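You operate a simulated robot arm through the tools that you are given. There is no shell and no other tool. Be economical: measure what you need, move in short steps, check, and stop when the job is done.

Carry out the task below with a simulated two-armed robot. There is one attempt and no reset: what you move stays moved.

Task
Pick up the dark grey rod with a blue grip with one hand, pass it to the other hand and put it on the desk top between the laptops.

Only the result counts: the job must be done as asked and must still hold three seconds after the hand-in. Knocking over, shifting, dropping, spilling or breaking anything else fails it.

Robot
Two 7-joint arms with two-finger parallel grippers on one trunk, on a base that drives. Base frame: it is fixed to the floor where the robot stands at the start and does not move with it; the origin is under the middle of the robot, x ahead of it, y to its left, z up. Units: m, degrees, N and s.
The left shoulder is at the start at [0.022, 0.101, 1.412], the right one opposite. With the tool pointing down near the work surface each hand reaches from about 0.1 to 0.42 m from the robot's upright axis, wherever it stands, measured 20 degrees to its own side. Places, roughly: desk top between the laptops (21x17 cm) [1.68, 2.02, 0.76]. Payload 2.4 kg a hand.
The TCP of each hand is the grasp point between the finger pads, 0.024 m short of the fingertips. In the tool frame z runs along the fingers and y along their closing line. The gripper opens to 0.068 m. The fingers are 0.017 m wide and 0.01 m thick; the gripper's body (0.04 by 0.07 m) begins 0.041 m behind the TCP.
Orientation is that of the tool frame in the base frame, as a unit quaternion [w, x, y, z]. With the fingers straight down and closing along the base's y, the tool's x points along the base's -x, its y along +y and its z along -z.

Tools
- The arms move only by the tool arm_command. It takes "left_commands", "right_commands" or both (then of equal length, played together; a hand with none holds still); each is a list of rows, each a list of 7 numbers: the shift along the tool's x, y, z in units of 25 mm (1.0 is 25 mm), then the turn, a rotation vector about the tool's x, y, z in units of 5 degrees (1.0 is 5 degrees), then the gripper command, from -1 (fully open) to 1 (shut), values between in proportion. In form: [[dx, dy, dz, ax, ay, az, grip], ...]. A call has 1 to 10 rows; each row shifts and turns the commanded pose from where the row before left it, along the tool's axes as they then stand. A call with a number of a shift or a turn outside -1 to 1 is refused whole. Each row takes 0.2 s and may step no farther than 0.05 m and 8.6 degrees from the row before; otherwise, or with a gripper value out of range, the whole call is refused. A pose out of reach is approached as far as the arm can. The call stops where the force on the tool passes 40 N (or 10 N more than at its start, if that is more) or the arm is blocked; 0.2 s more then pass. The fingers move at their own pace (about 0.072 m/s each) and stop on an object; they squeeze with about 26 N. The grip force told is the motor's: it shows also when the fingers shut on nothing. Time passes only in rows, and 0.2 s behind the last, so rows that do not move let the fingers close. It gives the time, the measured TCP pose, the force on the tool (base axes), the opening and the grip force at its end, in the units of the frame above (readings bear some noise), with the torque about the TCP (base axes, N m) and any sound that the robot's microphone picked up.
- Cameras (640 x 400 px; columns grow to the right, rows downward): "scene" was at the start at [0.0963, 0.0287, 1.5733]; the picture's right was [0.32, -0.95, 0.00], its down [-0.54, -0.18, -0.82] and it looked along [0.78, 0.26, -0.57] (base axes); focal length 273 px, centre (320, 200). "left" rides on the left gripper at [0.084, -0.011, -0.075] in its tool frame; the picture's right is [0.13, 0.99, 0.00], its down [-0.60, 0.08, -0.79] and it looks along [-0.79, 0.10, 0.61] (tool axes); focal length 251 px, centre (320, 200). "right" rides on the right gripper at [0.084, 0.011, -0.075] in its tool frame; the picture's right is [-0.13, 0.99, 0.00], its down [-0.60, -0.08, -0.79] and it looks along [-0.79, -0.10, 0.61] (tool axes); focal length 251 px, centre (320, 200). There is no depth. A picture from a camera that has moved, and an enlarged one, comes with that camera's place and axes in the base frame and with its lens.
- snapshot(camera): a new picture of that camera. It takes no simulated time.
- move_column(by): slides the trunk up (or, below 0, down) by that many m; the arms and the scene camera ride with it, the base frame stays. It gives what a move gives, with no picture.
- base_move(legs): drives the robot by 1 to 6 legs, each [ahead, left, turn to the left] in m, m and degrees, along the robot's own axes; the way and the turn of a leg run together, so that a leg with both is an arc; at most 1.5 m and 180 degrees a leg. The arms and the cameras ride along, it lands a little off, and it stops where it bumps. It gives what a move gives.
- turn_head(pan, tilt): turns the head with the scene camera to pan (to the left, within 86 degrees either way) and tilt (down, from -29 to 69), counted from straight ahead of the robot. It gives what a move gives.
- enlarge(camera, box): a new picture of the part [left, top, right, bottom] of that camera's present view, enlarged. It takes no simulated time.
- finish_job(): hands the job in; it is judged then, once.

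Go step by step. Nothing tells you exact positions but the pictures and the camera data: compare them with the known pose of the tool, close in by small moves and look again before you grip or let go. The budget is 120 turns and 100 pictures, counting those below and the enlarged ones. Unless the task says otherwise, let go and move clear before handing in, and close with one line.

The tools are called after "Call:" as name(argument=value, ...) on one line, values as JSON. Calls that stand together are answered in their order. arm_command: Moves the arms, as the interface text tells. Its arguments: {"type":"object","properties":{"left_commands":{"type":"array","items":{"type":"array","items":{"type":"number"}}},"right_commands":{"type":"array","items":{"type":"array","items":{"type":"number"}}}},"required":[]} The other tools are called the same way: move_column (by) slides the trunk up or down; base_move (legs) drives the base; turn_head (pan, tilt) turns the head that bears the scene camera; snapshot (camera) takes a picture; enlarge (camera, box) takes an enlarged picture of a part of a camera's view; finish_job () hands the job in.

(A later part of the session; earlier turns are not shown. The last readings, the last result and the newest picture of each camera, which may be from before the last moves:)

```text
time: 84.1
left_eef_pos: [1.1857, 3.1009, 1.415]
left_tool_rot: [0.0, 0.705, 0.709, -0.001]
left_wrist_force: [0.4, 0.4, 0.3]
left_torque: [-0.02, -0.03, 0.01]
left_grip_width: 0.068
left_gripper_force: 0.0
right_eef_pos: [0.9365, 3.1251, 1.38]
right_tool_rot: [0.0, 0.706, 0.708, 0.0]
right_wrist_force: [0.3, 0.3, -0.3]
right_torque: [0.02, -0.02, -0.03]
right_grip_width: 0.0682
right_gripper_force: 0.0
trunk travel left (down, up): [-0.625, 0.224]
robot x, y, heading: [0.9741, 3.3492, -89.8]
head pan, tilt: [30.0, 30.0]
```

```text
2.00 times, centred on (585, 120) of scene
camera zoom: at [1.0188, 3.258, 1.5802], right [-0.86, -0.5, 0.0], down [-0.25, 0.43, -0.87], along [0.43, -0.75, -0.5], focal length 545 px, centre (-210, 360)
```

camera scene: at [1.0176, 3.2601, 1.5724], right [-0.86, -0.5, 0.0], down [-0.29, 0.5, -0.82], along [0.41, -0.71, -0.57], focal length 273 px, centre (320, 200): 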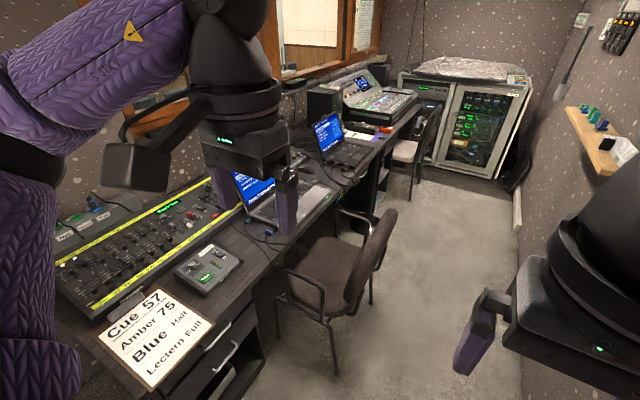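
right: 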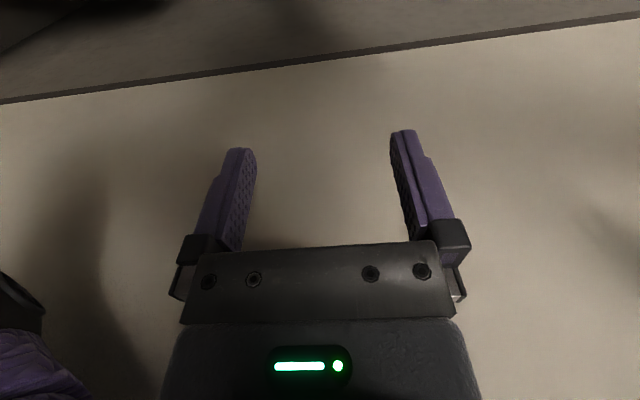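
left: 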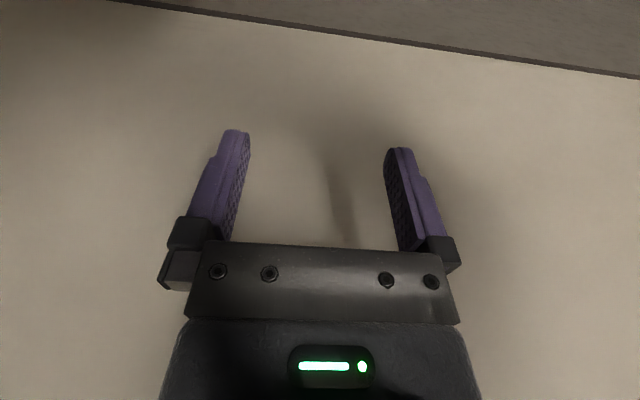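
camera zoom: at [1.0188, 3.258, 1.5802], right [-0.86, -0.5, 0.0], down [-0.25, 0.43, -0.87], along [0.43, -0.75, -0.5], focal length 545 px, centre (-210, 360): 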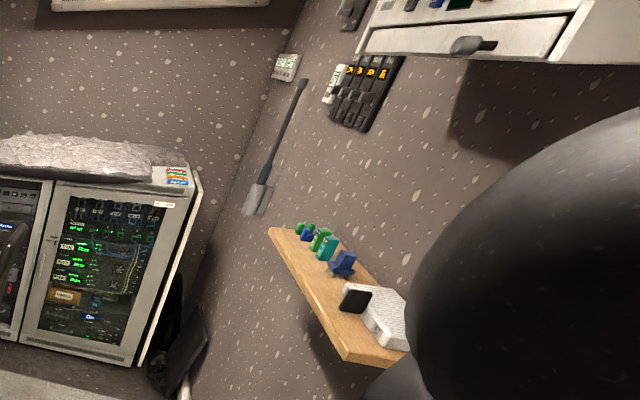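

That's the rod: it stands in a tube holder on the right wall near the far end (≈x 0.45, y 0, grip top z≈1.13). I'll turn to face the desk so my elbows lie along the aisle, then strafe towards it.

Call:
base_move(legs=[[0, 0, 90], [-0.09, -1.0, 0]])

Call:
turn_head(pan=-80, tilt=30)

Call:
snapshot(camera="scene")

Call:
turn_head(pan=0, tilt=40)

Call:
snapshot(camera="scene")

```text
time: 93.2
left_eef_pos: [1.1306, 2.547, 1.4159]
left_tool_rot: [0.0, 0.001, 1.0, -0.001]
left_wrist_force: [-0.1, 0.0, 0.0]
left_torque: [-0.02, -0.02, 0.01]
left_grip_width: 0.0678
left_gripper_force: 0.1
right_eef_pos: [1.1038, 2.2979, 1.3796]
right_tool_rot: [0.0, 0.001, 1.0, 0.0]
right_wrist_force: [-0.5, -0.7, -0.3]
right_torque: [-0.01, 0.02, 0.01]
right_grip_width: 0.0681
right_gripper_force: 0.0
trunk travel left (down, up): [-0.625, 0.224]
robot x, y, heading: [0.8804, 2.3323, -0.1]
head pan, tilt: [30.0, 30.0]
```

```text
time: 95.0
left_eef_pos: [1.1299, 2.5468, 1.4152]
left_tool_rot: [0.0, 0.001, 1.0, 0.0]
left_wrist_force: [1.0, -0.2, -0.5]
left_torque: [0.01, 0.0, 0.0]
left_grip_width: 0.068
left_gripper_force: 0.0
right_eef_pos: [1.1039, 2.2971, 1.3795]
right_tool_rot: [0.0, 0.001, 1.0, 0.001]
right_wrist_force: [-0.8, 0.7, 1.0]
right_torque: [0.02, 0.03, -0.02]
right_grip_width: 0.0679
right_gripper_force: 0.1
trunk travel left (down, up): [-0.625, 0.224]
robot x, y, heading: [0.8816, 2.3336, -0.0]
head pan, tilt: [-80.0, 30.0]
```

```text
69 pictures are left
camera scene: at [0.9088, 2.2482, 1.5802], right [-0.99, -0.17, 0.0], down [-0.09, 0.49, -0.87], along [0.15, -0.85, -0.5], focal length 273 px, centre (320, 200)
```

scene: 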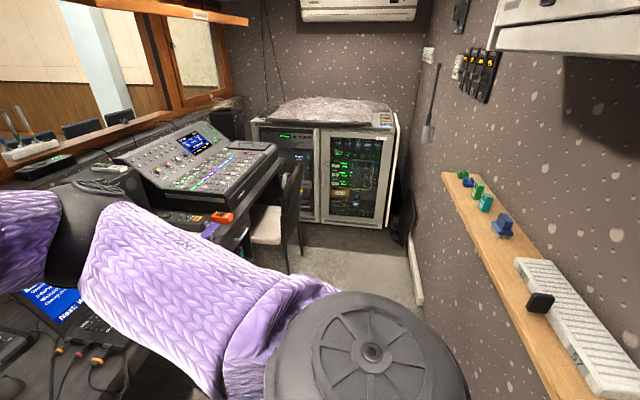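

```text
time: 96.6
left_eef_pos: [1.1305, 2.5463, 1.4149]
left_tool_rot: [0.0, 0.001, 1.0, 0.0]
left_wrist_force: [-0.1, -0.5, -0.4]
left_torque: [0.02, -0.01, 0.01]
left_grip_width: 0.0681
left_gripper_force: 0.0
right_eef_pos: [1.1033, 2.2974, 1.3797]
right_tool_rot: [0.0, 0.001, 1.0, 0.0]
right_wrist_force: [0.0, 0.3, 0.3]
right_torque: [0.02, -0.03, 0.03]
right_grip_width: 0.0679
right_gripper_force: 0.1
trunk travel left (down, up): [-0.625, 0.224]
robot x, y, heading: [0.8795, 2.3398, 0.0]
head pan, tilt: [0.0, 40.0]
```

```text
68 pictures are left
camera scene: at [0.9783, 2.337, 1.5649], right [0.0, -1.0, 0.0], down [-0.64, 0.0, -0.77], along [0.77, 0.0, -0.64], focal length 273 px, centre (320, 200)
```

scene: 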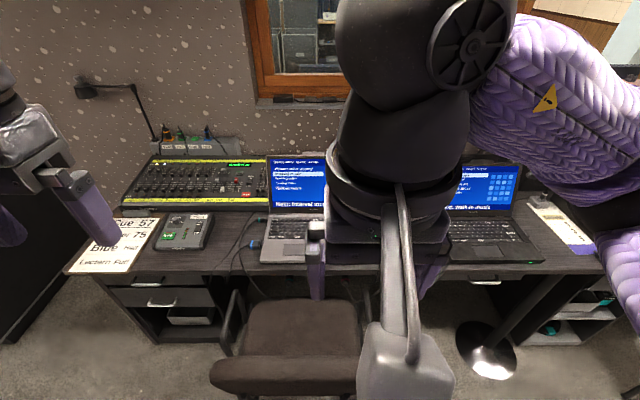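

Rod estimate: (0.5, 0.22), holder top z≈1.1, tip z≈1.46. I'll strafe further to y≈1.03 at x≈1.0, turn to face it (heading −155), and look again.

Call:
base_move(legs=[[0.12, -1.3, 0], [0, 0, -155]])

Call:
turn_head(pan=25, tilt=20)

Call:
snapshot(camera="scene")

```text
time: 109.5
left_eef_pos: [0.8672, 0.7323, 1.4158]
left_tool_rot: [0.0, 0.975, 0.221, 0.0]
left_wrist_force: [-0.6, 0.8, -0.3]
left_torque: [0.01, 0.03, 0.01]
left_grip_width: 0.0681
left_gripper_force: 0.0
right_eef_pos: [0.7834, 0.9682, 1.3803]
right_tool_rot: [0.0, 0.975, 0.221, 0.0]
right_wrist_force: [0.5, 0.0, -1.0]
right_torque: [0.01, 0.02, -0.01]
right_grip_width: 0.0679
right_gripper_force: 0.0
trunk travel left (down, up): [-0.625, 0.224]
robot x, y, heading: [1.0037, 1.0285, -154.6]
head pan, tilt: [0.0, 40.0]
```

```text
time: 110.4
left_eef_pos: [0.8672, 0.7316, 1.4152]
left_tool_rot: [0.0, 0.975, 0.221, 0.0]
left_wrist_force: [0.5, -0.1, -1.0]
left_torque: [-0.03, 0.0, 0.02]
left_grip_width: 0.068
left_gripper_force: 0.1
right_eef_pos: [0.7835, 0.9678, 1.3799]
right_tool_rot: [0.0, 0.975, 0.22, 0.001]
right_wrist_force: [-0.2, -0.4, 0.0]
right_torque: [0.01, 0.0, -0.02]
right_grip_width: 0.068
right_gripper_force: 0.1
trunk travel left (down, up): [-0.625, 0.224]
robot x, y, heading: [1.0005, 1.0297, -154.7]
head pan, tilt: [25.0, 20.0]
```

```text
67 pictures are left
camera scene: at [0.9291, 0.953, 1.5962], right [-0.77, 0.64, 0.0], down [0.22, 0.26, -0.94], along [-0.6, -0.72, -0.34], focal length 273 px, centre (320, 200)
```

scene: 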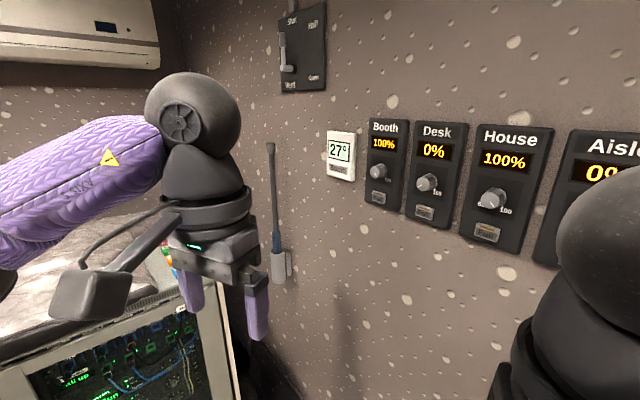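

Triangulated rod: (0.49, 0.18), tip z≈1.466, blue grip top ≈1.157, holder z 0.945–1.076. I'll move to about (0.87, 0.43) with the rod straight ahead.

Call:
base_move(legs=[[0.38, 0.48, 5]])

Call:
turn_head(pan=0, tilt=30)

Call:
snapshot(camera="scene")

```text
time: 113.8
left_eef_pos: [0.7847, 0.1177, 1.4151]
left_tool_rot: [0.0, 0.964, 0.266, 0.0]
left_wrist_force: [0.1, -0.1, -0.1]
left_torque: [0.01, 0.01, -0.01]
left_grip_width: 0.068
left_gripper_force: 0.1
right_eef_pos: [0.6803, 0.3446, 1.3795]
right_tool_rot: [-0.001, 0.964, 0.266, 0.0]
right_wrist_force: [-0.6, -0.6, -0.3]
right_torque: [0.01, -0.01, -0.01]
right_grip_width: 0.0679
right_gripper_force: 0.0
trunk travel left (down, up): [-0.625, 0.224]
robot x, y, heading: [0.8896, 0.4311, -149.2]
head pan, tilt: [25.0, 20.0]
```

```text
time: 114.7
left_eef_pos: [0.7863, 0.118, 1.4155]
left_tool_rot: [0.0, 0.964, 0.266, 0.0]
left_wrist_force: [-0.2, 0.8, 0.2]
left_torque: [0.04, -0.01, -0.02]
left_grip_width: 0.0679
left_gripper_force: 0.0
right_eef_pos: [0.6803, 0.3453, 1.379]
right_tool_rot: [0.0, 0.964, 0.266, 0.0]
right_wrist_force: [0.2, 0.1, 0.3]
right_torque: [0.0, -0.01, -0.02]
right_grip_width: 0.0678
right_gripper_force: 0.0
trunk travel left (down, up): [-0.625, 0.224]
robot x, y, heading: [0.8929, 0.426, -149.4]
head pan, tilt: [0.0, 30.0]
```

```text
66 pictures are left
camera scene: at [0.8021, 0.3739, 1.5802], right [-0.51, 0.86, 0.0], down [0.43, 0.26, -0.87], along [-0.74, -0.44, -0.5], focal length 273 px, centre (320, 200)
```

scene: 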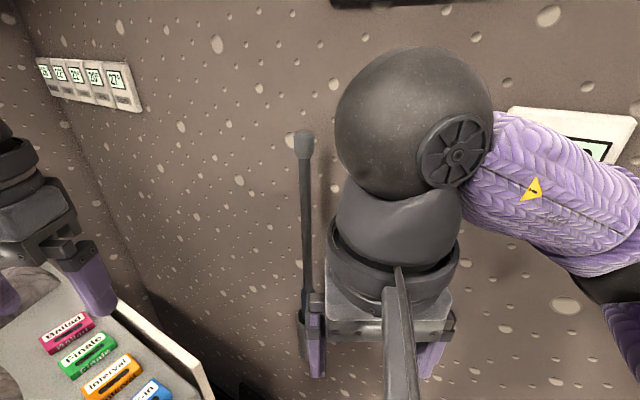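

Refined rod axis: (0.475, 0.152), dead ahead about 0.5 m from my axis. I'll pitch the right hand so the fingers point forward, moving it ahead and slightly down as it turns.

Call:
arm_command(right_commands=[[-0.5, 0, 0.178, 0, -1, 0, -1], [-0.482, 0, 0.221, 0, -1, 0, -1], [-0.461, 0, 0.262, 0, -1, 0, -1], [-0.437, 0, 0.301, 0, -1, 0, -1], [-0.409, 0, 0.338, 0, -1, 0, -1], [-0.378, 0, 0.372, 0, -1, 0, -1], [-0.344, 0, 0.404, 0, -1, 0, -1], [-0.308, 0, 0.433, 0, -1, 0, -1], [-0.269, 0, 0.457, 0, -1, 0, -1]])

Call:
snapshot(camera="scene")

```text
time: 116.7
left_eef_pos: [0.7851, 0.1185, 1.4148]
left_tool_rot: [-0.001, 0.964, 0.265, 0.001]
left_wrist_force: [-0.4, 0.5, 0.0]
left_torque: [-0.04, 0.0, 0.04]
left_grip_width: 0.0677
left_gripper_force: 0.0
right_eef_pos: [0.5864, 0.288, 1.3397]
right_tool_rot: [0.102, 0.891, 0.245, -0.369]
right_wrist_force: [-0.1, 0.3, -0.2]
right_torque: [0.05, -0.01, 0.0]
right_grip_width: 0.0679
right_gripper_force: 0.0
trunk travel left (down, up): [-0.625, 0.224]
robot x, y, heading: [0.8914, 0.4257, -149.1]
head pan, tilt: [0.0, 30.0]
```

```text
65 pictures are left
camera scene: at [0.802, 0.3741, 1.5802], right [-0.51, 0.86, 0.0], down [0.43, 0.26, -0.87], along [-0.74, -0.44, -0.5], focal length 273 px, centre (320, 200)
```

scene: 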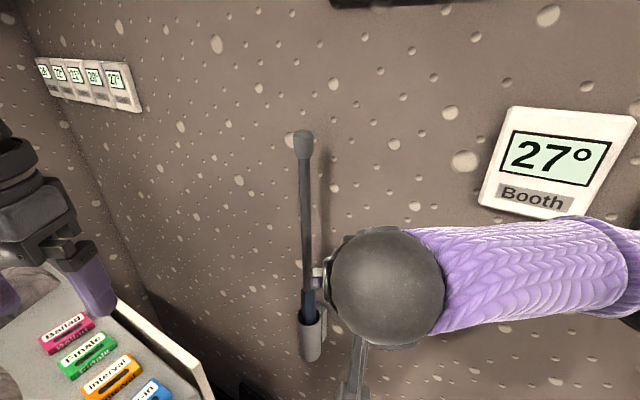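

Smooth. Finishing the pitch to horizontal.

Call:
arm_command(right_commands=[[0.055, 0, 0.197, 0, -1, 0, -1], [0.072, 0, 0.191, 0, -1, 0, -1], [0.089, 0, 0.184, 0, -1, 0, -1], [0.104, 0, 0.176, 0, -1, 0, -1], [0.119, 0, 0.166, 0, -1, 0, -1], [0.133, 0, 0.155, 0, -1, 0, -1], [0.146, 0, 0.143, 0, -1, 0, -1], [0.158, 0, 0.129, 0, -1, 0, -1], [0.168, 0, 0.116, 0, -1, 0, -1]])

Call:
snapshot(camera="right")

Call:
snapshot(camera="scene")

```text
time: 118.7
left_eef_pos: [0.7848, 0.1168, 1.4151]
left_tool_rot: [0.0, 0.964, 0.266, 0.0]
left_wrist_force: [-0.3, 0.5, -0.6]
left_torque: [0.02, -0.02, 0.03]
left_grip_width: 0.0682
left_gripper_force: 0.2
right_eef_pos: [0.5643, 0.2759, 1.2992]
right_tool_rot: [0.188, 0.682, 0.188, -0.681]
right_wrist_force: [0.5, -0.6, -0.6]
right_torque: [-0.02, -0.01, -0.02]
right_grip_width: 0.0682
right_gripper_force: 0.1
trunk travel left (down, up): [-0.625, 0.224]
robot x, y, heading: [0.8927, 0.4261, -149.2]
head pan, tilt: [0.0, 30.0]
```

```text
64 pictures are left
camera right: at [0.6349, 0.3046, 1.2159], right [0.51, -0.85, 0.13], down [0.64, 0.47, 0.6], along [-0.58, -0.22, 0.79], focal length 251 px, centre (320, 200)
```

right: 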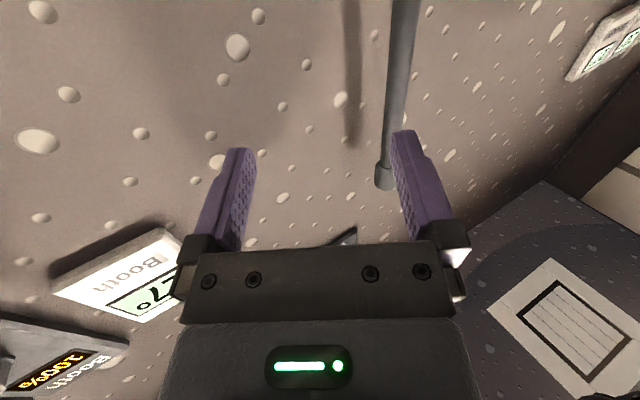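

```text
63 pictures are left
camera scene: at [0.8022, 0.3738, 1.5802], right [-0.51, 0.86, 0.0], down [0.43, 0.26, -0.87], along [-0.74, -0.44, -0.5], focal length 273 px, centre (320, 200)
```

scene: 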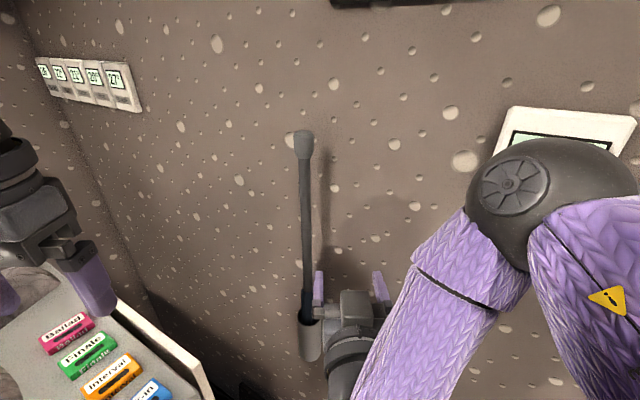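

The wrist camera confirms the rod at (0.476, 0.152). It is 0.061 m to the tool's +y and 0.14 m ahead, so I'll align laterally, advance partway and check.

Call:
arm_command(right_commands=[[0, 0.82, 0, 0, 0, 0, -1], [0, 0.82, 0, 0, 0, 0, -1], [0, 0.8, 0, 0, 0, 0, -1], [0, 0, 0.9, 0, 0, 0, -1], [0, 0, 0.9, 0, 0, 0, -1], [0, 0, 0.9, 0, 0, 0, -1]])

Call:
snapshot(camera="right")

```text
time: 120.1
left_eef_pos: [0.785, 0.1186, 1.4143]
left_tool_rot: [0.001, 0.964, 0.265, 0.0]
left_wrist_force: [-0.4, 0.3, -0.1]
left_torque: [0.0, 0.01, 0.0]
left_grip_width: 0.068
left_gripper_force: 0.0
right_eef_pos: [0.5383, 0.1897, 1.2984]
right_tool_rot: [0.188, 0.682, 0.188, -0.681]
right_wrist_force: [0.9, -0.1, -0.3]
right_torque: [0.02, -0.01, 0.0]
right_grip_width: 0.068
right_gripper_force: 0.0
trunk travel left (down, up): [-0.625, 0.224]
robot x, y, heading: [0.8916, 0.4296, -149.4]
head pan, tilt: [0.0, 30.0]
```

```text
62 pictures are left
camera right: at [0.6089, 0.2184, 1.2152], right [0.51, -0.85, 0.13], down [0.64, 0.47, 0.61], along [-0.58, -0.22, 0.79], focal length 251 px, centre (320, 200)
```

right: 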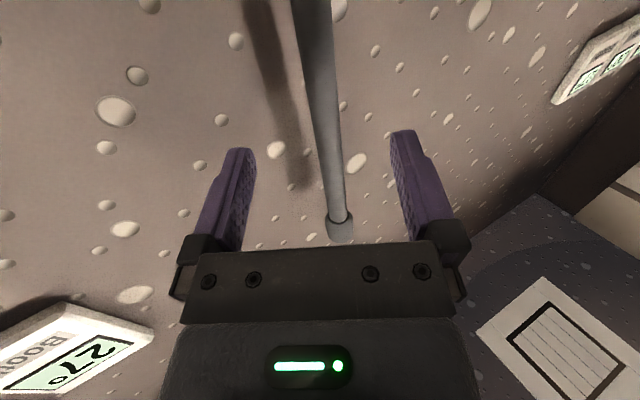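

Wall is at x≈0.43, just behind the rod, so I'll narrow the fingers to about 45 mm, advance 65 mm and check before closing.

Call:
arm_command(right_commands=[[0, 0, 0, 0, 0, 0, -0.32], [0, 0, 0.66, 0, 0, 0, -0.32], [0, 0, 0.66, 0, 0, 0, -0.32], [0, 0, 0.66, 0, 0, 0, -0.32], [0, 0, 0.65, 0, 0, 0, -0.32]])

Call:
snapshot(camera="right")

Call:
snapshot(camera="scene")

```text
time: 121.3
left_eef_pos: [0.7848, 0.1171, 1.414]
left_tool_rot: [0.0, 0.964, 0.265, 0.0]
left_wrist_force: [0.4, 0.0, -0.5]
left_torque: [0.0, 0.05, -0.03]
left_grip_width: 0.0681
left_gripper_force: 0.1
right_eef_pos: [0.4819, 0.1543, 1.2994]
right_tool_rot: [0.186, 0.683, 0.187, -0.681]
right_wrist_force: [0.1, -0.7, -0.2]
right_torque: [0.02, 0.01, 0.01]
right_grip_width: 0.0449
right_gripper_force: 0.1
trunk travel left (down, up): [-0.625, 0.224]
robot x, y, heading: [0.8922, 0.4244, -149.4]
head pan, tilt: [0.0, 30.0]
```

```text
61 pictures are left
camera right: at [0.5513, 0.1838, 1.2165], right [0.51, -0.85, 0.13], down [0.64, 0.47, 0.6], along [-0.58, -0.22, 0.79], focal length 251 px, centre (320, 200)
```

right: 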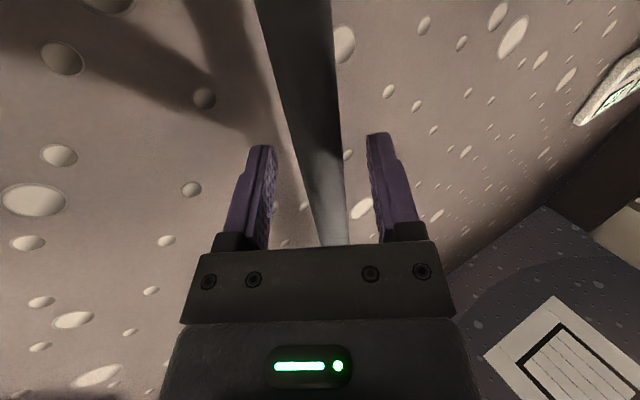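

```text
60 pictures are left
camera scene: at [0.8019, 0.3739, 1.5802], right [-0.51, 0.86, 0.0], down [0.43, 0.26, -0.87], along [-0.74, -0.44, -0.5], focal length 273 px, centre (320, 200)
```

scene: 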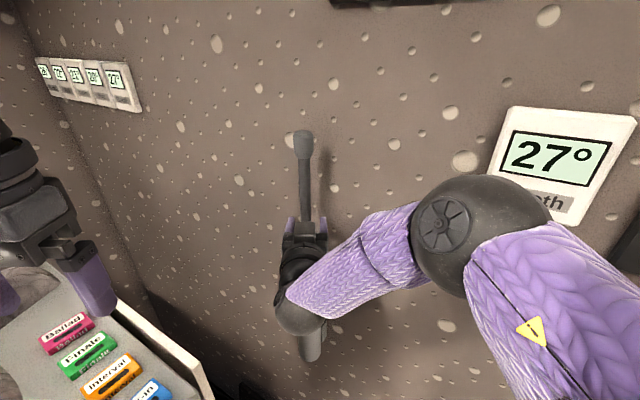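

The rod is between the fingers. Closing, then a small test lift.

Call:
arm_command(right_commands=[[0, 0, 0, 0, 0, 0, 1], [0, 0, 0, 0, 0, 0, 1], [0, 0, 0, 0, 0, 0, 1], [-0.4, 0, 0, 0, 0, 0, 1], [-0.4, 0, 0, 0, 0, 0, 1]])

Call:
snapshot(camera="scene")

```text
time: 122.5
left_eef_pos: [0.7861, 0.1174, 1.415]
left_tool_rot: [0.001, 0.964, 0.266, -0.001]
left_wrist_force: [0.3, -0.4, 0.5]
left_torque: [-0.04, 0.03, -0.01]
left_grip_width: 0.0681
left_gripper_force: 0.0
right_eef_pos: [0.4807, 0.155, 1.32]
right_tool_rot: [0.187, 0.683, 0.187, -0.681]
right_wrist_force: [0.1, -0.4, -1.8]
right_torque: [-0.18, -0.09, 0.02]
right_grip_width: 0.0178
right_gripper_force: 26.0
trunk travel left (down, up): [-0.625, 0.224]
robot x, y, heading: [0.8919, 0.4296, -149.3]
head pan, tilt: [0.0, 30.0]
```

```text
59 pictures are left
camera scene: at [0.8019, 0.374, 1.5802], right [-0.51, 0.86, 0.0], down [0.43, 0.26, -0.87], along [-0.74, -0.44, -0.5], focal length 273 px, centre (320, 200)
```

scene: 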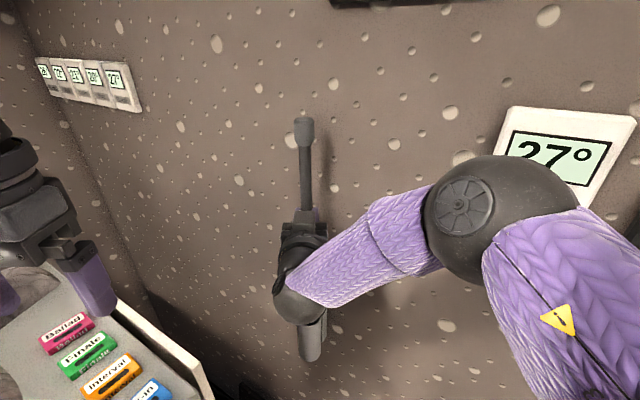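

Gripped (17.8 mm) and rising straight. Lifting another ~0.16 m to clear the holder.

Call:
arm_command(right_commands=[[-0.8, 0, 0, 0, 0, 0, 1], [-0.8, 0, 0, 0, 0, 0, 1], [-0.8, 0, 0, 0, 0, 0, 1], [-0.8, 0, 0, 0, 0, 0, 1], [-0.8, 0, 0, 0, 0, 0, 1], [-0.8, 0, 0, 0, 0, 0, 1], [-0.8, 0, 0, 0, 0, 0, 1], [-0.8, 0, 0, 0, 0, 0, 1]])

Call:
turn_head(pan=0, tilt=38)

Call:
snapshot(camera="scene")

```text
time: 124.3
left_eef_pos: [0.7851, 0.1173, 1.416]
left_tool_rot: [0.0, 0.964, 0.266, 0.0]
left_wrist_force: [0.1, 0.6, 0.3]
left_torque: [-0.02, 0.04, -0.01]
left_grip_width: 0.068
left_gripper_force: 0.2
right_eef_pos: [0.4823, 0.1552, 1.4791]
right_tool_rot: [0.187, 0.682, 0.187, -0.681]
right_wrist_force: [0.1, -0.4, -2.2]
right_torque: [-0.21, -0.17, 0.01]
right_grip_width: 0.0181
right_gripper_force: 25.9
trunk travel left (down, up): [-0.625, 0.224]
robot x, y, heading: [0.8905, 0.4242, -148.9]
head pan, tilt: [0.0, 30.0]
```

```text
time: 125.0
left_eef_pos: [0.7864, 0.1183, 1.4151]
left_tool_rot: [0.0, 0.964, 0.265, 0.0]
left_wrist_force: [0.0, -0.8, 0.0]
left_torque: [0.03, 0.01, 0.03]
left_grip_width: 0.0681
left_gripper_force: 0.1
right_eef_pos: [0.4819, 0.156, 1.4786]
right_tool_rot: [0.188, 0.682, 0.188, -0.681]
right_wrist_force: [0.2, -0.6, -2.0]
right_torque: [-0.2, -0.13, -0.02]
right_grip_width: 0.0179
right_gripper_force: 25.9
trunk travel left (down, up): [-0.625, 0.224]
robot x, y, heading: [0.8943, 0.422, -148.8]
head pan, tilt: [0.0, 38.0]
```

```text
58 pictures are left
camera scene: at [0.8054, 0.376, 1.5679], right [-0.51, 0.86, 0.0], down [0.53, 0.31, -0.79], along [-0.68, -0.4, -0.62], focal length 273 px, centre (320, 200)
```

scene: 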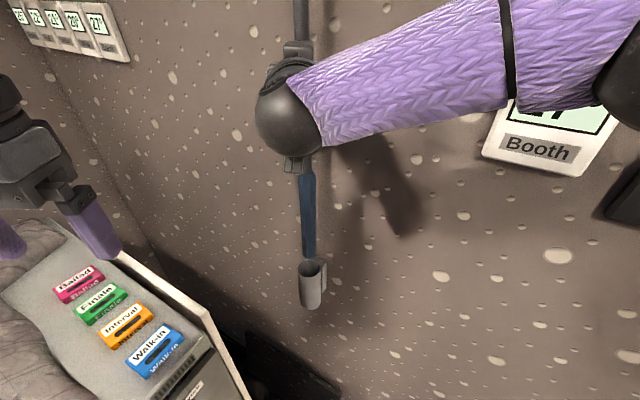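

The blue bottom end appears just at the holder's rim. Lifting 6 cm more, then checking.

Call:
arm_command(right_commands=[[-0.8, 0, 0, 0, 0, 0, 1], [-0.8, 0, 0, 0, 0, 0, 1], [-0.8, 0, 0, 0, 0, 0, 1]])

Call:
snapshot(camera="scene")

```text
time: 125.8
left_eef_pos: [0.7857, 0.1173, 1.4136]
left_tool_rot: [0.0, 0.964, 0.264, 0.0]
left_wrist_force: [-0.3, -0.3, 0.1]
left_torque: [0.01, 0.0, 0.02]
left_grip_width: 0.068
left_gripper_force: 0.0
right_eef_pos: [0.4834, 0.1558, 1.5405]
right_tool_rot: [0.187, 0.682, 0.188, -0.682]
right_wrist_force: [-0.6, 1.1, -2.2]
right_torque: [0.22, 0.12, -0.01]
right_grip_width: 0.018
right_gripper_force: 25.9
trunk travel left (down, up): [-0.625, 0.224]
robot x, y, heading: [0.8918, 0.4257, -149.2]
head pan, tilt: [0.0, 38.0]
```

```text
57 pictures are left
camera scene: at [0.8057, 0.3762, 1.5678], right [-0.51, 0.86, 0.0], down [0.53, 0.32, -0.79], along [-0.68, -0.4, -0.62], focal length 273 px, centre (320, 200)
```

scene: 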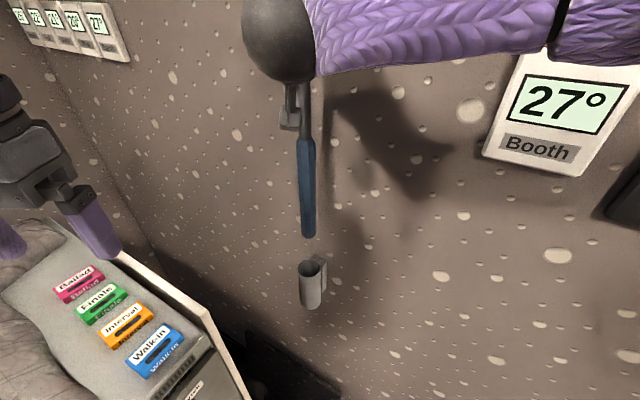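

The rod is free (bottom z≈1.16, top ≈1.70). I'll back the base off the wall slightly, then go back to the open aisle spot for the handover.

Call:
base_move(legs=[[-0.1, 0, 0], [-0.27, -0.45, 0]])

Call:
turn_head(pan=0, tilt=15)

Call:
snapshot(camera="scene")

```text
time: 129.6
left_eef_pos: [0.8757, 0.6885, 1.4166]
left_tool_rot: [0.001, 0.964, 0.266, 0.0]
left_wrist_force: [0.6, -0.6, -0.5]
left_torque: [-0.02, 0.02, 0.03]
left_grip_width: 0.0682
left_gripper_force: 0.0
right_eef_pos: [0.5717, 0.7269, 1.5402]
right_tool_rot: [0.187, 0.682, 0.188, -0.682]
right_wrist_force: [0.7, 0.4, -1.4]
right_torque: [-0.18, -0.1, 0.02]
right_grip_width: 0.0179
right_gripper_force: 26.1
trunk travel left (down, up): [-0.625, 0.224]
robot x, y, heading: [0.9828, 0.9965, -149.2]
head pan, tilt: [0.0, 38.0]
```

```text
time: 130.5
left_eef_pos: [0.8757, 0.6864, 1.4157]
left_tool_rot: [0.0, 0.964, 0.266, 0.0]
left_wrist_force: [1.2, -0.5, 0.1]
left_torque: [0.02, 0.0, 0.0]
left_grip_width: 0.068
left_gripper_force: 0.0
right_eef_pos: [0.5723, 0.7259, 1.5399]
right_tool_rot: [0.187, 0.682, 0.188, -0.681]
right_wrist_force: [0.1, 1.1, -2.1]
right_torque: [0.22, 0.12, 0.01]
right_grip_width: 0.0179
right_gripper_force: 26.5
trunk travel left (down, up): [-0.625, 0.224]
robot x, y, heading: [0.9806, 0.9951, -149.4]
head pan, tilt: [0.0, 15.0]
```

```text
56 pictures are left
camera scene: at [0.8896, 0.9425, 1.6043], right [-0.51, 0.86, 0.0], down [0.22, 0.13, -0.97], along [-0.83, -0.49, -0.26], focal length 273 px, centre (320, 200)
```

scene: 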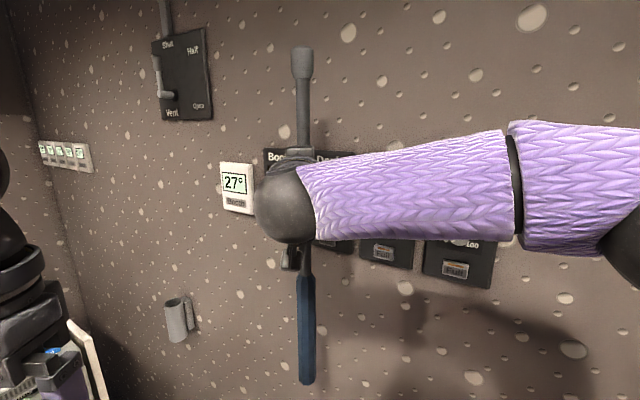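

The rod is out of its holder and held firmly. I'll handover here: pull the right hand back 7 cm, yaw the left hand 45° inward, then pitch it horizontal below the right hand.

Call:
arm_command(left_commands=[[0, 0, 0, 0, 0, 1, -1], [0, 0, 0, 0, 0, 1, -1], [0, 0, 0, 0, 0, 1, -1], [0, 0, 0, 0, 0, 1, -1], [0, 0, 0, 0, 0, 1, -1], [0, 0, 0, 0, 0, 1, -1], [0, 0, 0, 0, 0, 1, -1], [0, 0, 0, 0, 0, 1, -1], [0, 0, 0, 0, 0, 1, -1]], right_commands=[[0, 0, -0.7, 0, 0, 0, 1], [0, 0, -0.7, 0, 0, 0, 1], [0, 0, -0.7, 0, 0, 0, 1], [0, 0, -0.7, 0, 0, 0, 1], [0, 0, 0, 0, 0, 0, 1], [0, 0, 0, 0, 0, 0, 1], [0, 0, 0, 0, 0, 0, 1], [0, 0, 0, 0, 0, 0, 1], [0, 0, 0, 0, 0, 0, 1]])

Call:
arm_command(left_commands=[[-0.3, 0, 0.033, 0, -1, 0, -1], [-0.296, 0, 0.059, 0, -1, 0, -1], [-0.29, 0, 0.085, 0, -1, 0, -1], [-0.281, 0, 0.11, 0, -1, 0, -1], [-0.271, 0, 0.134, 0, -1, 0, -1], [-0.258, 0, 0.157, 0, -1, 0, -1], [-0.243, 0, 0.179, 0, -1, 0, -1], [-0.227, 0, 0.199, 0, -1, 0, -1], [-0.209, 0, 0.218, 0, -1, 0, -1]])

Call:
turn_head(pan=5, tilt=30)

Call:
snapshot(camera="scene")

```text
time: 132.5
left_eef_pos: [0.8758, 0.6873, 1.4152]
left_tool_rot: [-0.001, 0.992, -0.125, 0.0]
left_wrist_force: [0.2, -0.3, 0.6]
left_torque: [-0.04, 0.0, -0.01]
left_grip_width: 0.0678
left_gripper_force: 0.1
right_eef_pos: [0.6327, 0.76, 1.5397]
right_tool_rot: [0.186, 0.683, 0.186, -0.682]
right_wrist_force: [-0.9, -0.5, -2.2]
right_torque: [-0.2, -0.08, 0.02]
right_grip_width: 0.0178
right_gripper_force: 26.3
trunk travel left (down, up): [-0.625, 0.224]
robot x, y, heading: [0.9828, 0.9931, -149.2]
head pan, tilt: [0.0, 15.0]
```

```text
time: 134.5
left_eef_pos: [0.8096, 0.7043, 1.4078]
left_tool_rot: [-0.047, 0.916, -0.114, -0.381]
left_wrist_force: [0.1, -1.6, 0.3]
left_torque: [-0.02, -0.02, 0.0]
left_grip_width: 0.0681
left_gripper_force: 0.1
right_eef_pos: [0.634, 0.7605, 1.5409]
right_tool_rot: [0.187, 0.682, 0.188, -0.681]
right_wrist_force: [0.1, -0.3, -2.8]
right_torque: [-0.12, -0.09, 0.06]
right_grip_width: 0.0176
right_gripper_force: 26.0
trunk travel left (down, up): [-0.625, 0.224]
robot x, y, heading: [0.98, 0.9917, -149.6]
head pan, tilt: [0.0, 15.0]
```

```text
time: 135.2
left_eef_pos: [0.8103, 0.7039, 1.4093]
left_tool_rot: [-0.046, 0.917, -0.113, -0.38]
left_wrist_force: [-0.5, 0.2, 0.3]
left_torque: [0.0, 0.0, -0.02]
left_grip_width: 0.0681
left_gripper_force: 0.1
right_eef_pos: [0.6339, 0.7613, 1.5399]
right_tool_rot: [0.187, 0.682, 0.187, -0.682]
right_wrist_force: [-0.7, -0.8, -2.8]
right_torque: [-0.16, -0.12, 0.02]
right_grip_width: 0.018
right_gripper_force: 25.9
trunk travel left (down, up): [-0.625, 0.224]
robot x, y, heading: [0.9788, 0.9969, -149.3]
head pan, tilt: [5.0, 30.0]
```

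```text
55 pictures are left
camera scene: at [0.8966, 0.9374, 1.5802], right [-0.58, 0.81, 0.0], down [0.41, 0.29, -0.87], along [-0.7, -0.51, -0.5], focal length 273 px, centre (320, 200)
```

scene: 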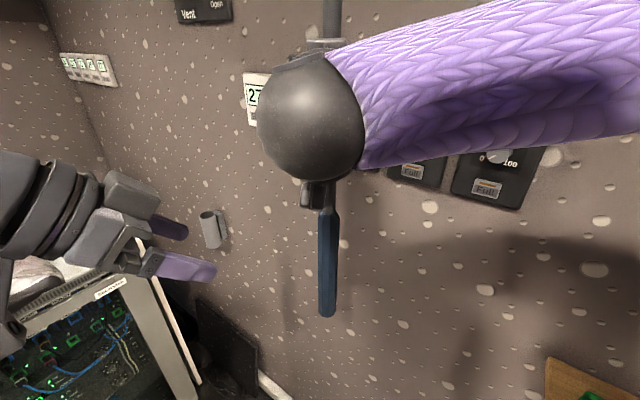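

Clear so far. I'll finish the pitch of the left hand to horizontal.

Call:
arm_command(left_commands=[[-0.189, 0, 0.235, 0, -1, 0, -1], [-0.168, 0, 0.251, 0, -1, 0, -1], [-0.145, 0, 0.265, 0, -1, 0, -1], [-0.121, 0, 0.276, 0, -1, 0, -1], [-0.097, 0, 0.286, 0, -1, 0, -1], [-0.072, 0, 0.293, 0, -1, 0, -1], [-0.046, 0, 0.298, 0, -1, 0, -1], [-0.02, 0, 0.301, 0, -1, 0, -1], [0.007, 0, 0.302, 0, -1, 0, -1]])

Call:
snapshot(camera="scene")

Call:
snapshot(camera="left")

```text
time: 137.2
left_eef_pos: [0.7458, 0.72, 1.3991]
left_tool_rot: [0.087, -0.701, 0.087, 0.702]
left_wrist_force: [-0.4, 0.2, 0.2]
left_torque: [0.02, 0.0, 0.02]
left_grip_width: 0.0681
left_gripper_force: 0.1
right_eef_pos: [0.6323, 0.7603, 1.541]
right_tool_rot: [0.188, 0.682, 0.188, -0.681]
right_wrist_force: [-0.3, 0.6, -1.6]
right_torque: [0.01, -0.01, 0.01]
right_grip_width: 0.0177
right_gripper_force: 26.3
trunk travel left (down, up): [-0.625, 0.224]
robot x, y, heading: [0.9823, 0.9973, -149.4]
head pan, tilt: [5.0, 30.0]
```

```text
54 pictures are left
camera scene: at [0.8963, 0.9373, 1.5802], right [-0.58, 0.81, 0.0], down [0.41, 0.29, -0.87], along [-0.7, -0.51, -0.5], focal length 273 px, centre (320, 200)
```

scene: 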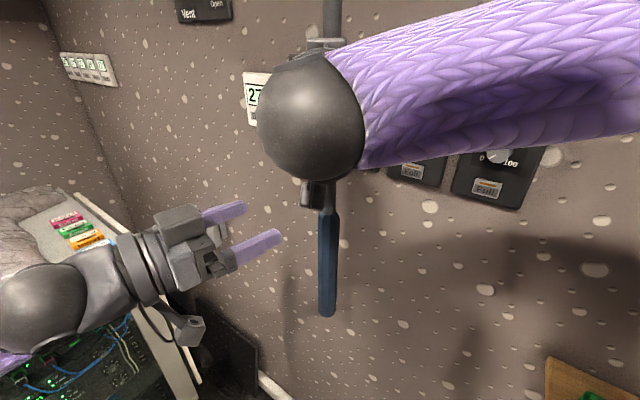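

```text
53 pictures are left
camera left: at [0.8192, 0.7125, 1.3158], right [-0.24, -0.96, -0.13], down [0.75, -0.27, 0.6], along [-0.61, 0.05, 0.79], focal length 251 px, centre (320, 200)
```

left: 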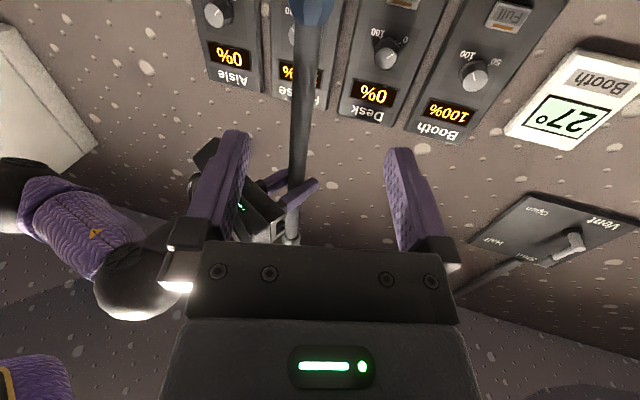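

The rod lies 0.124 m ahead of the left TCP and 7 mm to −y. The left hand would grip the stem just above the blue grip. Advancing.

Call:
arm_command(left_commands=[[0.1, -0.28, 0.6, 0, 0, 0, -1], [0, 0, 0.8, 0, 0, 0, -1], [0, 0, 0.8, 0, 0, 0, -1], [0, 0, 0.8, 0, 0, 0, -1]])

Call:
snapshot(camera="left")

Call:
snapshot(camera="scene")

```text
time: 138.2
left_eef_pos: [0.6739, 0.7467, 1.3974]
left_tool_rot: [0.087, -0.702, 0.088, 0.702]
left_wrist_force: [-0.4, -0.1, 0.0]
left_torque: [0.03, 0.02, 0.04]
left_grip_width: 0.0678
left_gripper_force: 0.1
right_eef_pos: [0.6325, 0.7618, 1.5414]
right_tool_rot: [0.187, 0.682, 0.188, -0.681]
right_wrist_force: [0.4, 1.0, -2.3]
right_torque: [0.0, -0.01, 0.01]
right_grip_width: 0.018
right_gripper_force: 25.8
trunk travel left (down, up): [-0.625, 0.224]
robot x, y, heading: [0.9794, 0.997, -149.2]
head pan, tilt: [5.0, 30.0]
```

```text
52 pictures are left
camera left: at [0.7482, 0.7385, 1.3135], right [-0.24, -0.96, -0.13], down [0.75, -0.27, 0.6], along [-0.62, 0.05, 0.79], focal length 251 px, centre (320, 200)
```

left: 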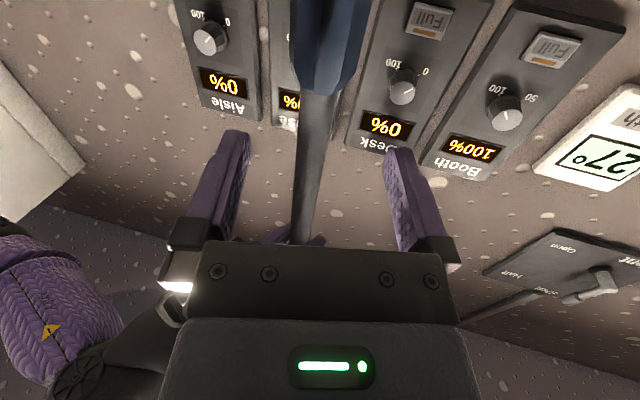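

```text
51 pictures are left
camera scene: at [0.896, 0.9375, 1.5802], right [-0.58, 0.81, 0.0], down [0.41, 0.29, -0.87], along [-0.7, -0.51, -0.5], focal length 273 px, centre (320, 200)
```

scene: 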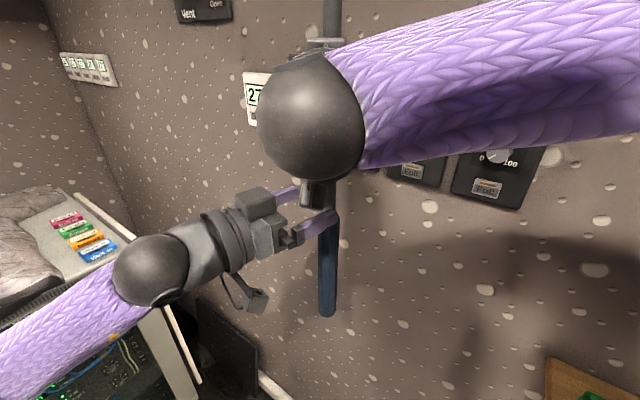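

Aligned. Final 44 mm in, then check before closing.

Call:
arm_command(left_commands=[[0, 0, 0.6, 0, 0, 0, -1], [0, 0, 0.6, 0, 0, 0, -1], [0, 0, 0.56, 0, 0, 0, -1]])

Call:
snapshot(camera="left")

```text
time: 139.0
left_eef_pos: [0.6295, 0.7569, 1.3969]
left_tool_rot: [0.087, -0.702, 0.088, 0.702]
left_wrist_force: [0.5, 0.2, 0.4]
left_torque: [0.0, -0.02, 0.04]
left_grip_width: 0.0682
left_gripper_force: 0.0
right_eef_pos: [0.632, 0.761, 1.5403]
right_tool_rot: [0.187, 0.683, 0.188, -0.681]
right_wrist_force: [0.6, -0.1, -2.5]
right_torque: [-0.02, -0.02, -0.01]
right_grip_width: 0.0183
right_gripper_force: 26.2
trunk travel left (down, up): [-0.625, 0.224]
robot x, y, heading: [0.9804, 0.9979, -149.4]
head pan, tilt: [5.0, 30.0]
```

```text
50 pictures are left
camera left: at [0.7044, 0.7491, 1.3134], right [-0.24, -0.96, -0.13], down [0.75, -0.27, 0.6], along [-0.62, 0.05, 0.79], focal length 251 px, centre (320, 200)
```

left: 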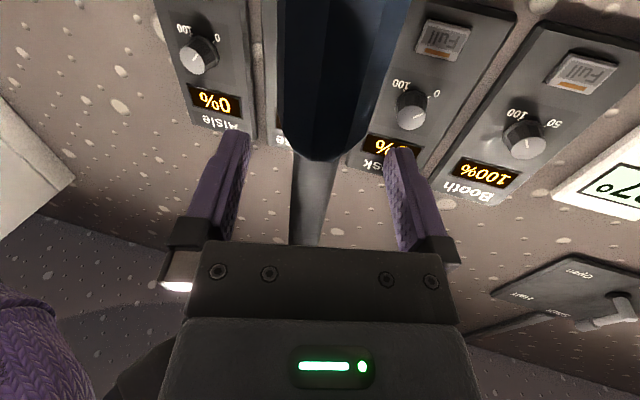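

The rod is centred between the left fingers. Closing left, holding both, then opening right if the grip reads firm.

Call:
arm_command(left_commands=[[0, 0, 0, 0, 0, 0, 1], [0, 0, 0, 0, 0, 0, 1], [0, 0, 0, 0, 0, 0, 1], [0, 0, 0, 0, 0, 0, 1], [0, 0, 0, 0, 0, 0, 1]], right_commands=[[0, 0, 0, 0, 0, 0, 1], [0, 0, 0, 0, 0, 0, 1], [0, 0, 0, 0, 0, 0, 1], [0, 0, 0, 0, 0, 0, 1], [0, 0, 0, 0, 0, 0, 1]])

```text
time: 140.2
left_eef_pos: [0.6305, 0.7563, 1.3975]
left_tool_rot: [0.089, -0.701, 0.088, 0.702]
left_wrist_force: [3.1, 8.2, -0.8]
left_torque: [-0.5, 0.12, 0.03]
left_grip_width: 0.0181
left_gripper_force: 26.2
right_eef_pos: [0.6339, 0.7613, 1.5411]
right_tool_rot: [-0.187, -0.682, -0.186, 0.682]
right_wrist_force: [-4.3, -9.3, -1.4]
right_torque: [-0.73, 0.46, 0.02]
right_grip_width: 0.0185
right_gripper_force: 25.6
trunk travel left (down, up): [-0.625, 0.224]
robot x, y, heading: [0.9821, 0.9968, -149.3]
head pan, tilt: [5.0, 30.0]
```

Both hands hold it. Opening the right hand and backing it straight off.

Call:
arm_command(right_commands=[[0, 0, 0, 0, 0, 0, -1], [0, 0, 0, 0, 0, 0, -1], [0, 0, -0.5, 0, 0, 0, -1], [0, 0, -0.8, 0, 0, 0, -1], [0, 0, -0.8, 0, 0, 0, -1], [0, 0, -0.8, 0, 0, 0, -1]])

Call:
snapshot(camera="scene")

```text
time: 141.6
left_eef_pos: [0.6312, 0.7564, 1.3966]
left_tool_rot: [-0.087, 0.702, -0.088, -0.701]
left_wrist_force: [0.6, 0.3, -0.2]
left_torque: [0.26, -0.03, 0.02]
left_grip_width: 0.0174
left_gripper_force: 25.8
right_eef_pos: [0.6944, 0.8005, 1.5413]
right_tool_rot: [-0.186, -0.682, -0.186, 0.682]
right_wrist_force: [-0.9, 0.3, 1.9]
right_torque: [0.03, -0.04, -0.04]
right_grip_width: 0.068
right_gripper_force: 0.1
trunk travel left (down, up): [-0.625, 0.224]
robot x, y, heading: [0.98, 0.997, -149.2]
head pan, tilt: [5.0, 30.0]
```

```text
49 pictures are left
camera scene: at [0.8969, 0.9377, 1.5802], right [-0.58, 0.81, 0.0], down [0.41, 0.29, -0.87], along [-0.7, -0.51, -0.5], focal length 273 px, centre (320, 200)
```

scene: 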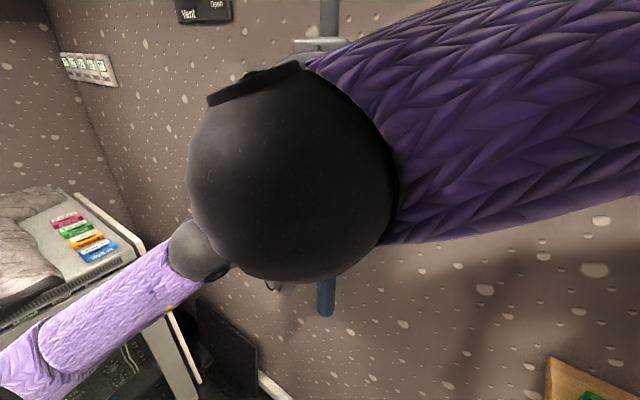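

The left hand holds the rod alone. I'll move the right hand aside and fold it back to the tool-down pose.

Call:
arm_command(right_commands=[[0, -0.9, -0.2, 0, 0, 0, -1], [0, -0.9, -0.2, 0, 0, 0, -1], [0, -0.9, 0, 0, 0, 0, -1], [0, -0.9, 0, 0, 0, 0, -1], [0, -0.9, 0, 0, 0, 0, -1], [0.2, 0, -0.1, 0, 1, 0, -1], [0.208, 0, -0.082, 0, 1, 0, -1], [0.214, 0, -0.064, 0, 1, 0, -1], [0.219, 0, -0.045, 0, 1, 0, -1], [0.222, 0, -0.026, 0, 1, 0, -1]])

Call:
arm_command(right_commands=[[0.223, 0, -0.006, 0, 1, 0, -1], [0.223, 0, 0.013, 0, 1, 0, -1], [0.221, 0, 0.033, 0, 1, 0, -1], [0.217, 0, 0.052, 0, 1, 0, -1], [0.495, 0, -0.213, 0, 1, 0, -1], [0.512, 0, -0.168, 0, 1, 0, -1], [0.525, 0, -0.123, 0, 1, 0, -1]])

Call:
arm_command(right_commands=[[0.533, 0, -0.077, 0, 1, 0, -1], [0.538, 0, -0.03, 0, 1, 0, -1], [0.538, 0, 0.017, 0, 1, 0, -1], [0.535, 0, 0.064, 0, 1, 0, -1], [0.527, 0, 0.11, 0, 1, 0, -1], [0.515, 0, 0.155, 0, 1, 0, -1]])

Call:
snapshot(camera="scene")

```text
time: 143.8
left_eef_pos: [0.63, 0.7562, 1.3973]
left_tool_rot: [0.088, -0.702, 0.087, 0.702]
left_wrist_force: [-0.7, -0.4, 0.5]
left_torque: [0.0, 0.01, 0.0]
left_grip_width: 0.018
left_gripper_force: 25.9
right_eef_pos: [0.6571, 0.9082, 1.5146]
right_tool_rot: [0.142, 0.814, 0.224, -0.518]
right_wrist_force: [0.9, 0.2, -0.6]
right_torque: [-0.01, -0.01, 0.02]
right_grip_width: 0.068
right_gripper_force: 0.1
trunk travel left (down, up): [-0.625, 0.224]
robot x, y, heading: [0.9804, 0.9982, -149.4]
head pan, tilt: [5.0, 30.0]
```

```text
time: 145.4
left_eef_pos: [0.6303, 0.7569, 1.3977]
left_tool_rot: [-0.086, 0.702, -0.088, -0.701]
left_wrist_force: [0.7, -0.1, 0.3]
left_torque: [0.0, 0.0, -0.01]
left_grip_width: 0.0182
left_gripper_force: 25.9
right_eef_pos: [0.6952, 0.9307, 1.4801]
right_tool_rot: [0.068, 0.932, 0.256, -0.249]
right_wrist_force: [-0.5, -0.1, 0.5]
right_torque: [0.0, -0.01, 0.0]
right_grip_width: 0.068
right_gripper_force: 0.0
trunk travel left (down, up): [-0.625, 0.224]
robot x, y, heading: [0.9849, 0.9991, -149.4]
head pan, tilt: [5.0, 30.0]
```

```text
time: 146.8
left_eef_pos: [0.6298, 0.757, 1.398]
left_tool_rot: [0.089, -0.701, 0.089, 0.702]
left_wrist_force: [-0.8, 1.1, -0.5]
left_torque: [-0.01, -0.01, 0.01]
left_grip_width: 0.0181
left_gripper_force: 25.9
right_eef_pos: [0.7636, 0.9703, 1.4494]
right_tool_rot: [-0.001, 0.964, 0.265, 0.001]
right_wrist_force: [-0.3, -0.7, -0.2]
right_torque: [0.0, 0.02, 0.01]
right_grip_width: 0.0679
right_gripper_force: 0.0
trunk travel left (down, up): [-0.625, 0.224]
robot x, y, heading: [0.9801, 1.0002, -149.3]
head pan, tilt: [5.0, 30.0]
```

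```text
48 pictures are left
camera scene: at [0.8964, 0.9374, 1.5802], right [-0.58, 0.81, 0.0], down [0.41, 0.29, -0.87], along [-0.7, -0.51, -0.5], focal length 273 px, centre (320, 200)
```

scene: 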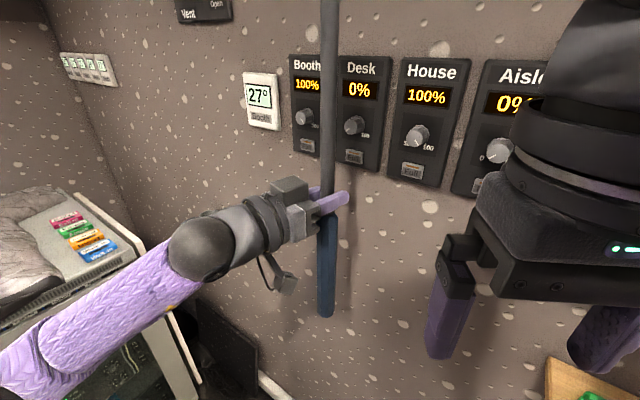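

Handover done. Next I turn towards the desk (CCW, rod carried upright, low end at z≈1.16) and shift up to y≈1.7, then survey the gap between the laptops.

Call:
base_move(legs=[[0, 0, 167], [0.2, 0.67, 0]])

Call:
turn_head(pan=5, tilt=42)

Call:
snapshot(camera="scene")

```text
time: 157.8
left_eef_pos: [1.2865, 1.8875, 1.398]
left_tool_rot: [0.694, 0.137, 0.694, -0.136]
left_wrist_force: [-0.3, -1.2, 1.2]
left_torque: [0.01, -0.01, 0.02]
left_grip_width: 0.0179
left_gripper_force: 26.6
right_eef_pos: [1.1258, 1.694, 1.449]
right_tool_rot: [-0.001, -0.197, 0.98, 0.0]
right_wrist_force: [0.4, 0.6, -0.5]
right_torque: [-0.01, 0.03, 0.02]
right_grip_width: 0.0681
right_gripper_force: 0.0
trunk travel left (down, up): [-0.625, 0.224]
robot x, y, heading: [0.9036, 1.6998, 23.0]
head pan, tilt: [5.0, 30.0]
```

```text
time: 158.5
left_eef_pos: [1.2857, 1.8876, 1.398]
left_tool_rot: [0.694, 0.136, 0.694, -0.135]
left_wrist_force: [0.0, 0.6, 0.1]
left_torque: [0.04, -0.01, 0.02]
left_grip_width: 0.0177
left_gripper_force: 25.5
right_eef_pos: [1.1265, 1.6936, 1.4506]
right_tool_rot: [0.0, -0.196, 0.981, 0.0]
right_wrist_force: [0.4, 0.4, 0.0]
right_torque: [0.05, -0.01, 0.03]
right_grip_width: 0.0681
right_gripper_force: 0.0
trunk travel left (down, up): [-0.625, 0.224]
robot x, y, heading: [0.9045, 1.6979, 22.7]
head pan, tilt: [5.0, 42.0]
```

```text
47 pictures are left
camera scene: at [0.9904, 1.7431, 1.5619], right [0.47, -0.89, 0.0], down [-0.59, -0.31, -0.74], along [0.66, 0.35, -0.67], focal length 273 px, centre (320, 200)
```

scene: 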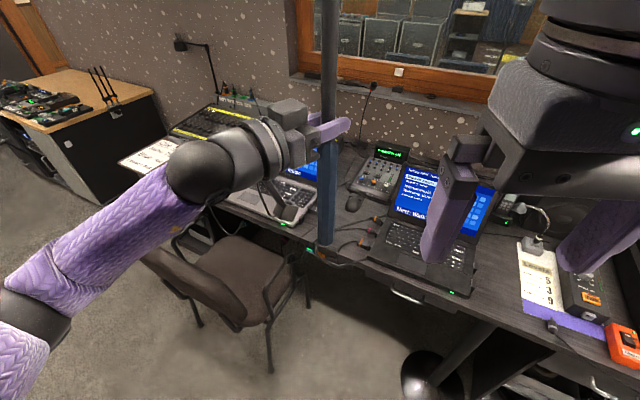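

I can see both laptops and the gap. Zooming to map it.

Call:
enlarge(camera="scene", box=[220, 130, 476, 290])

```text
2.50 times, centred on (348, 210) of scene
camera zoom: at [0.9904, 1.7431, 1.5619], right [0.47, -0.89, 0.0], down [-0.59, -0.31, -0.74], along [0.66, 0.35, -0.67], focal length 682 px, centre (250, 175)
```

zoom: 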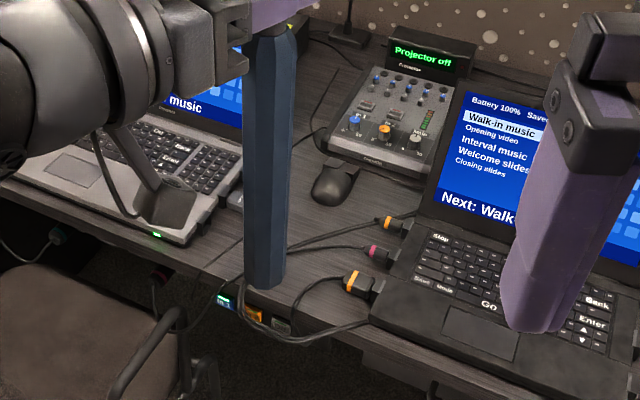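

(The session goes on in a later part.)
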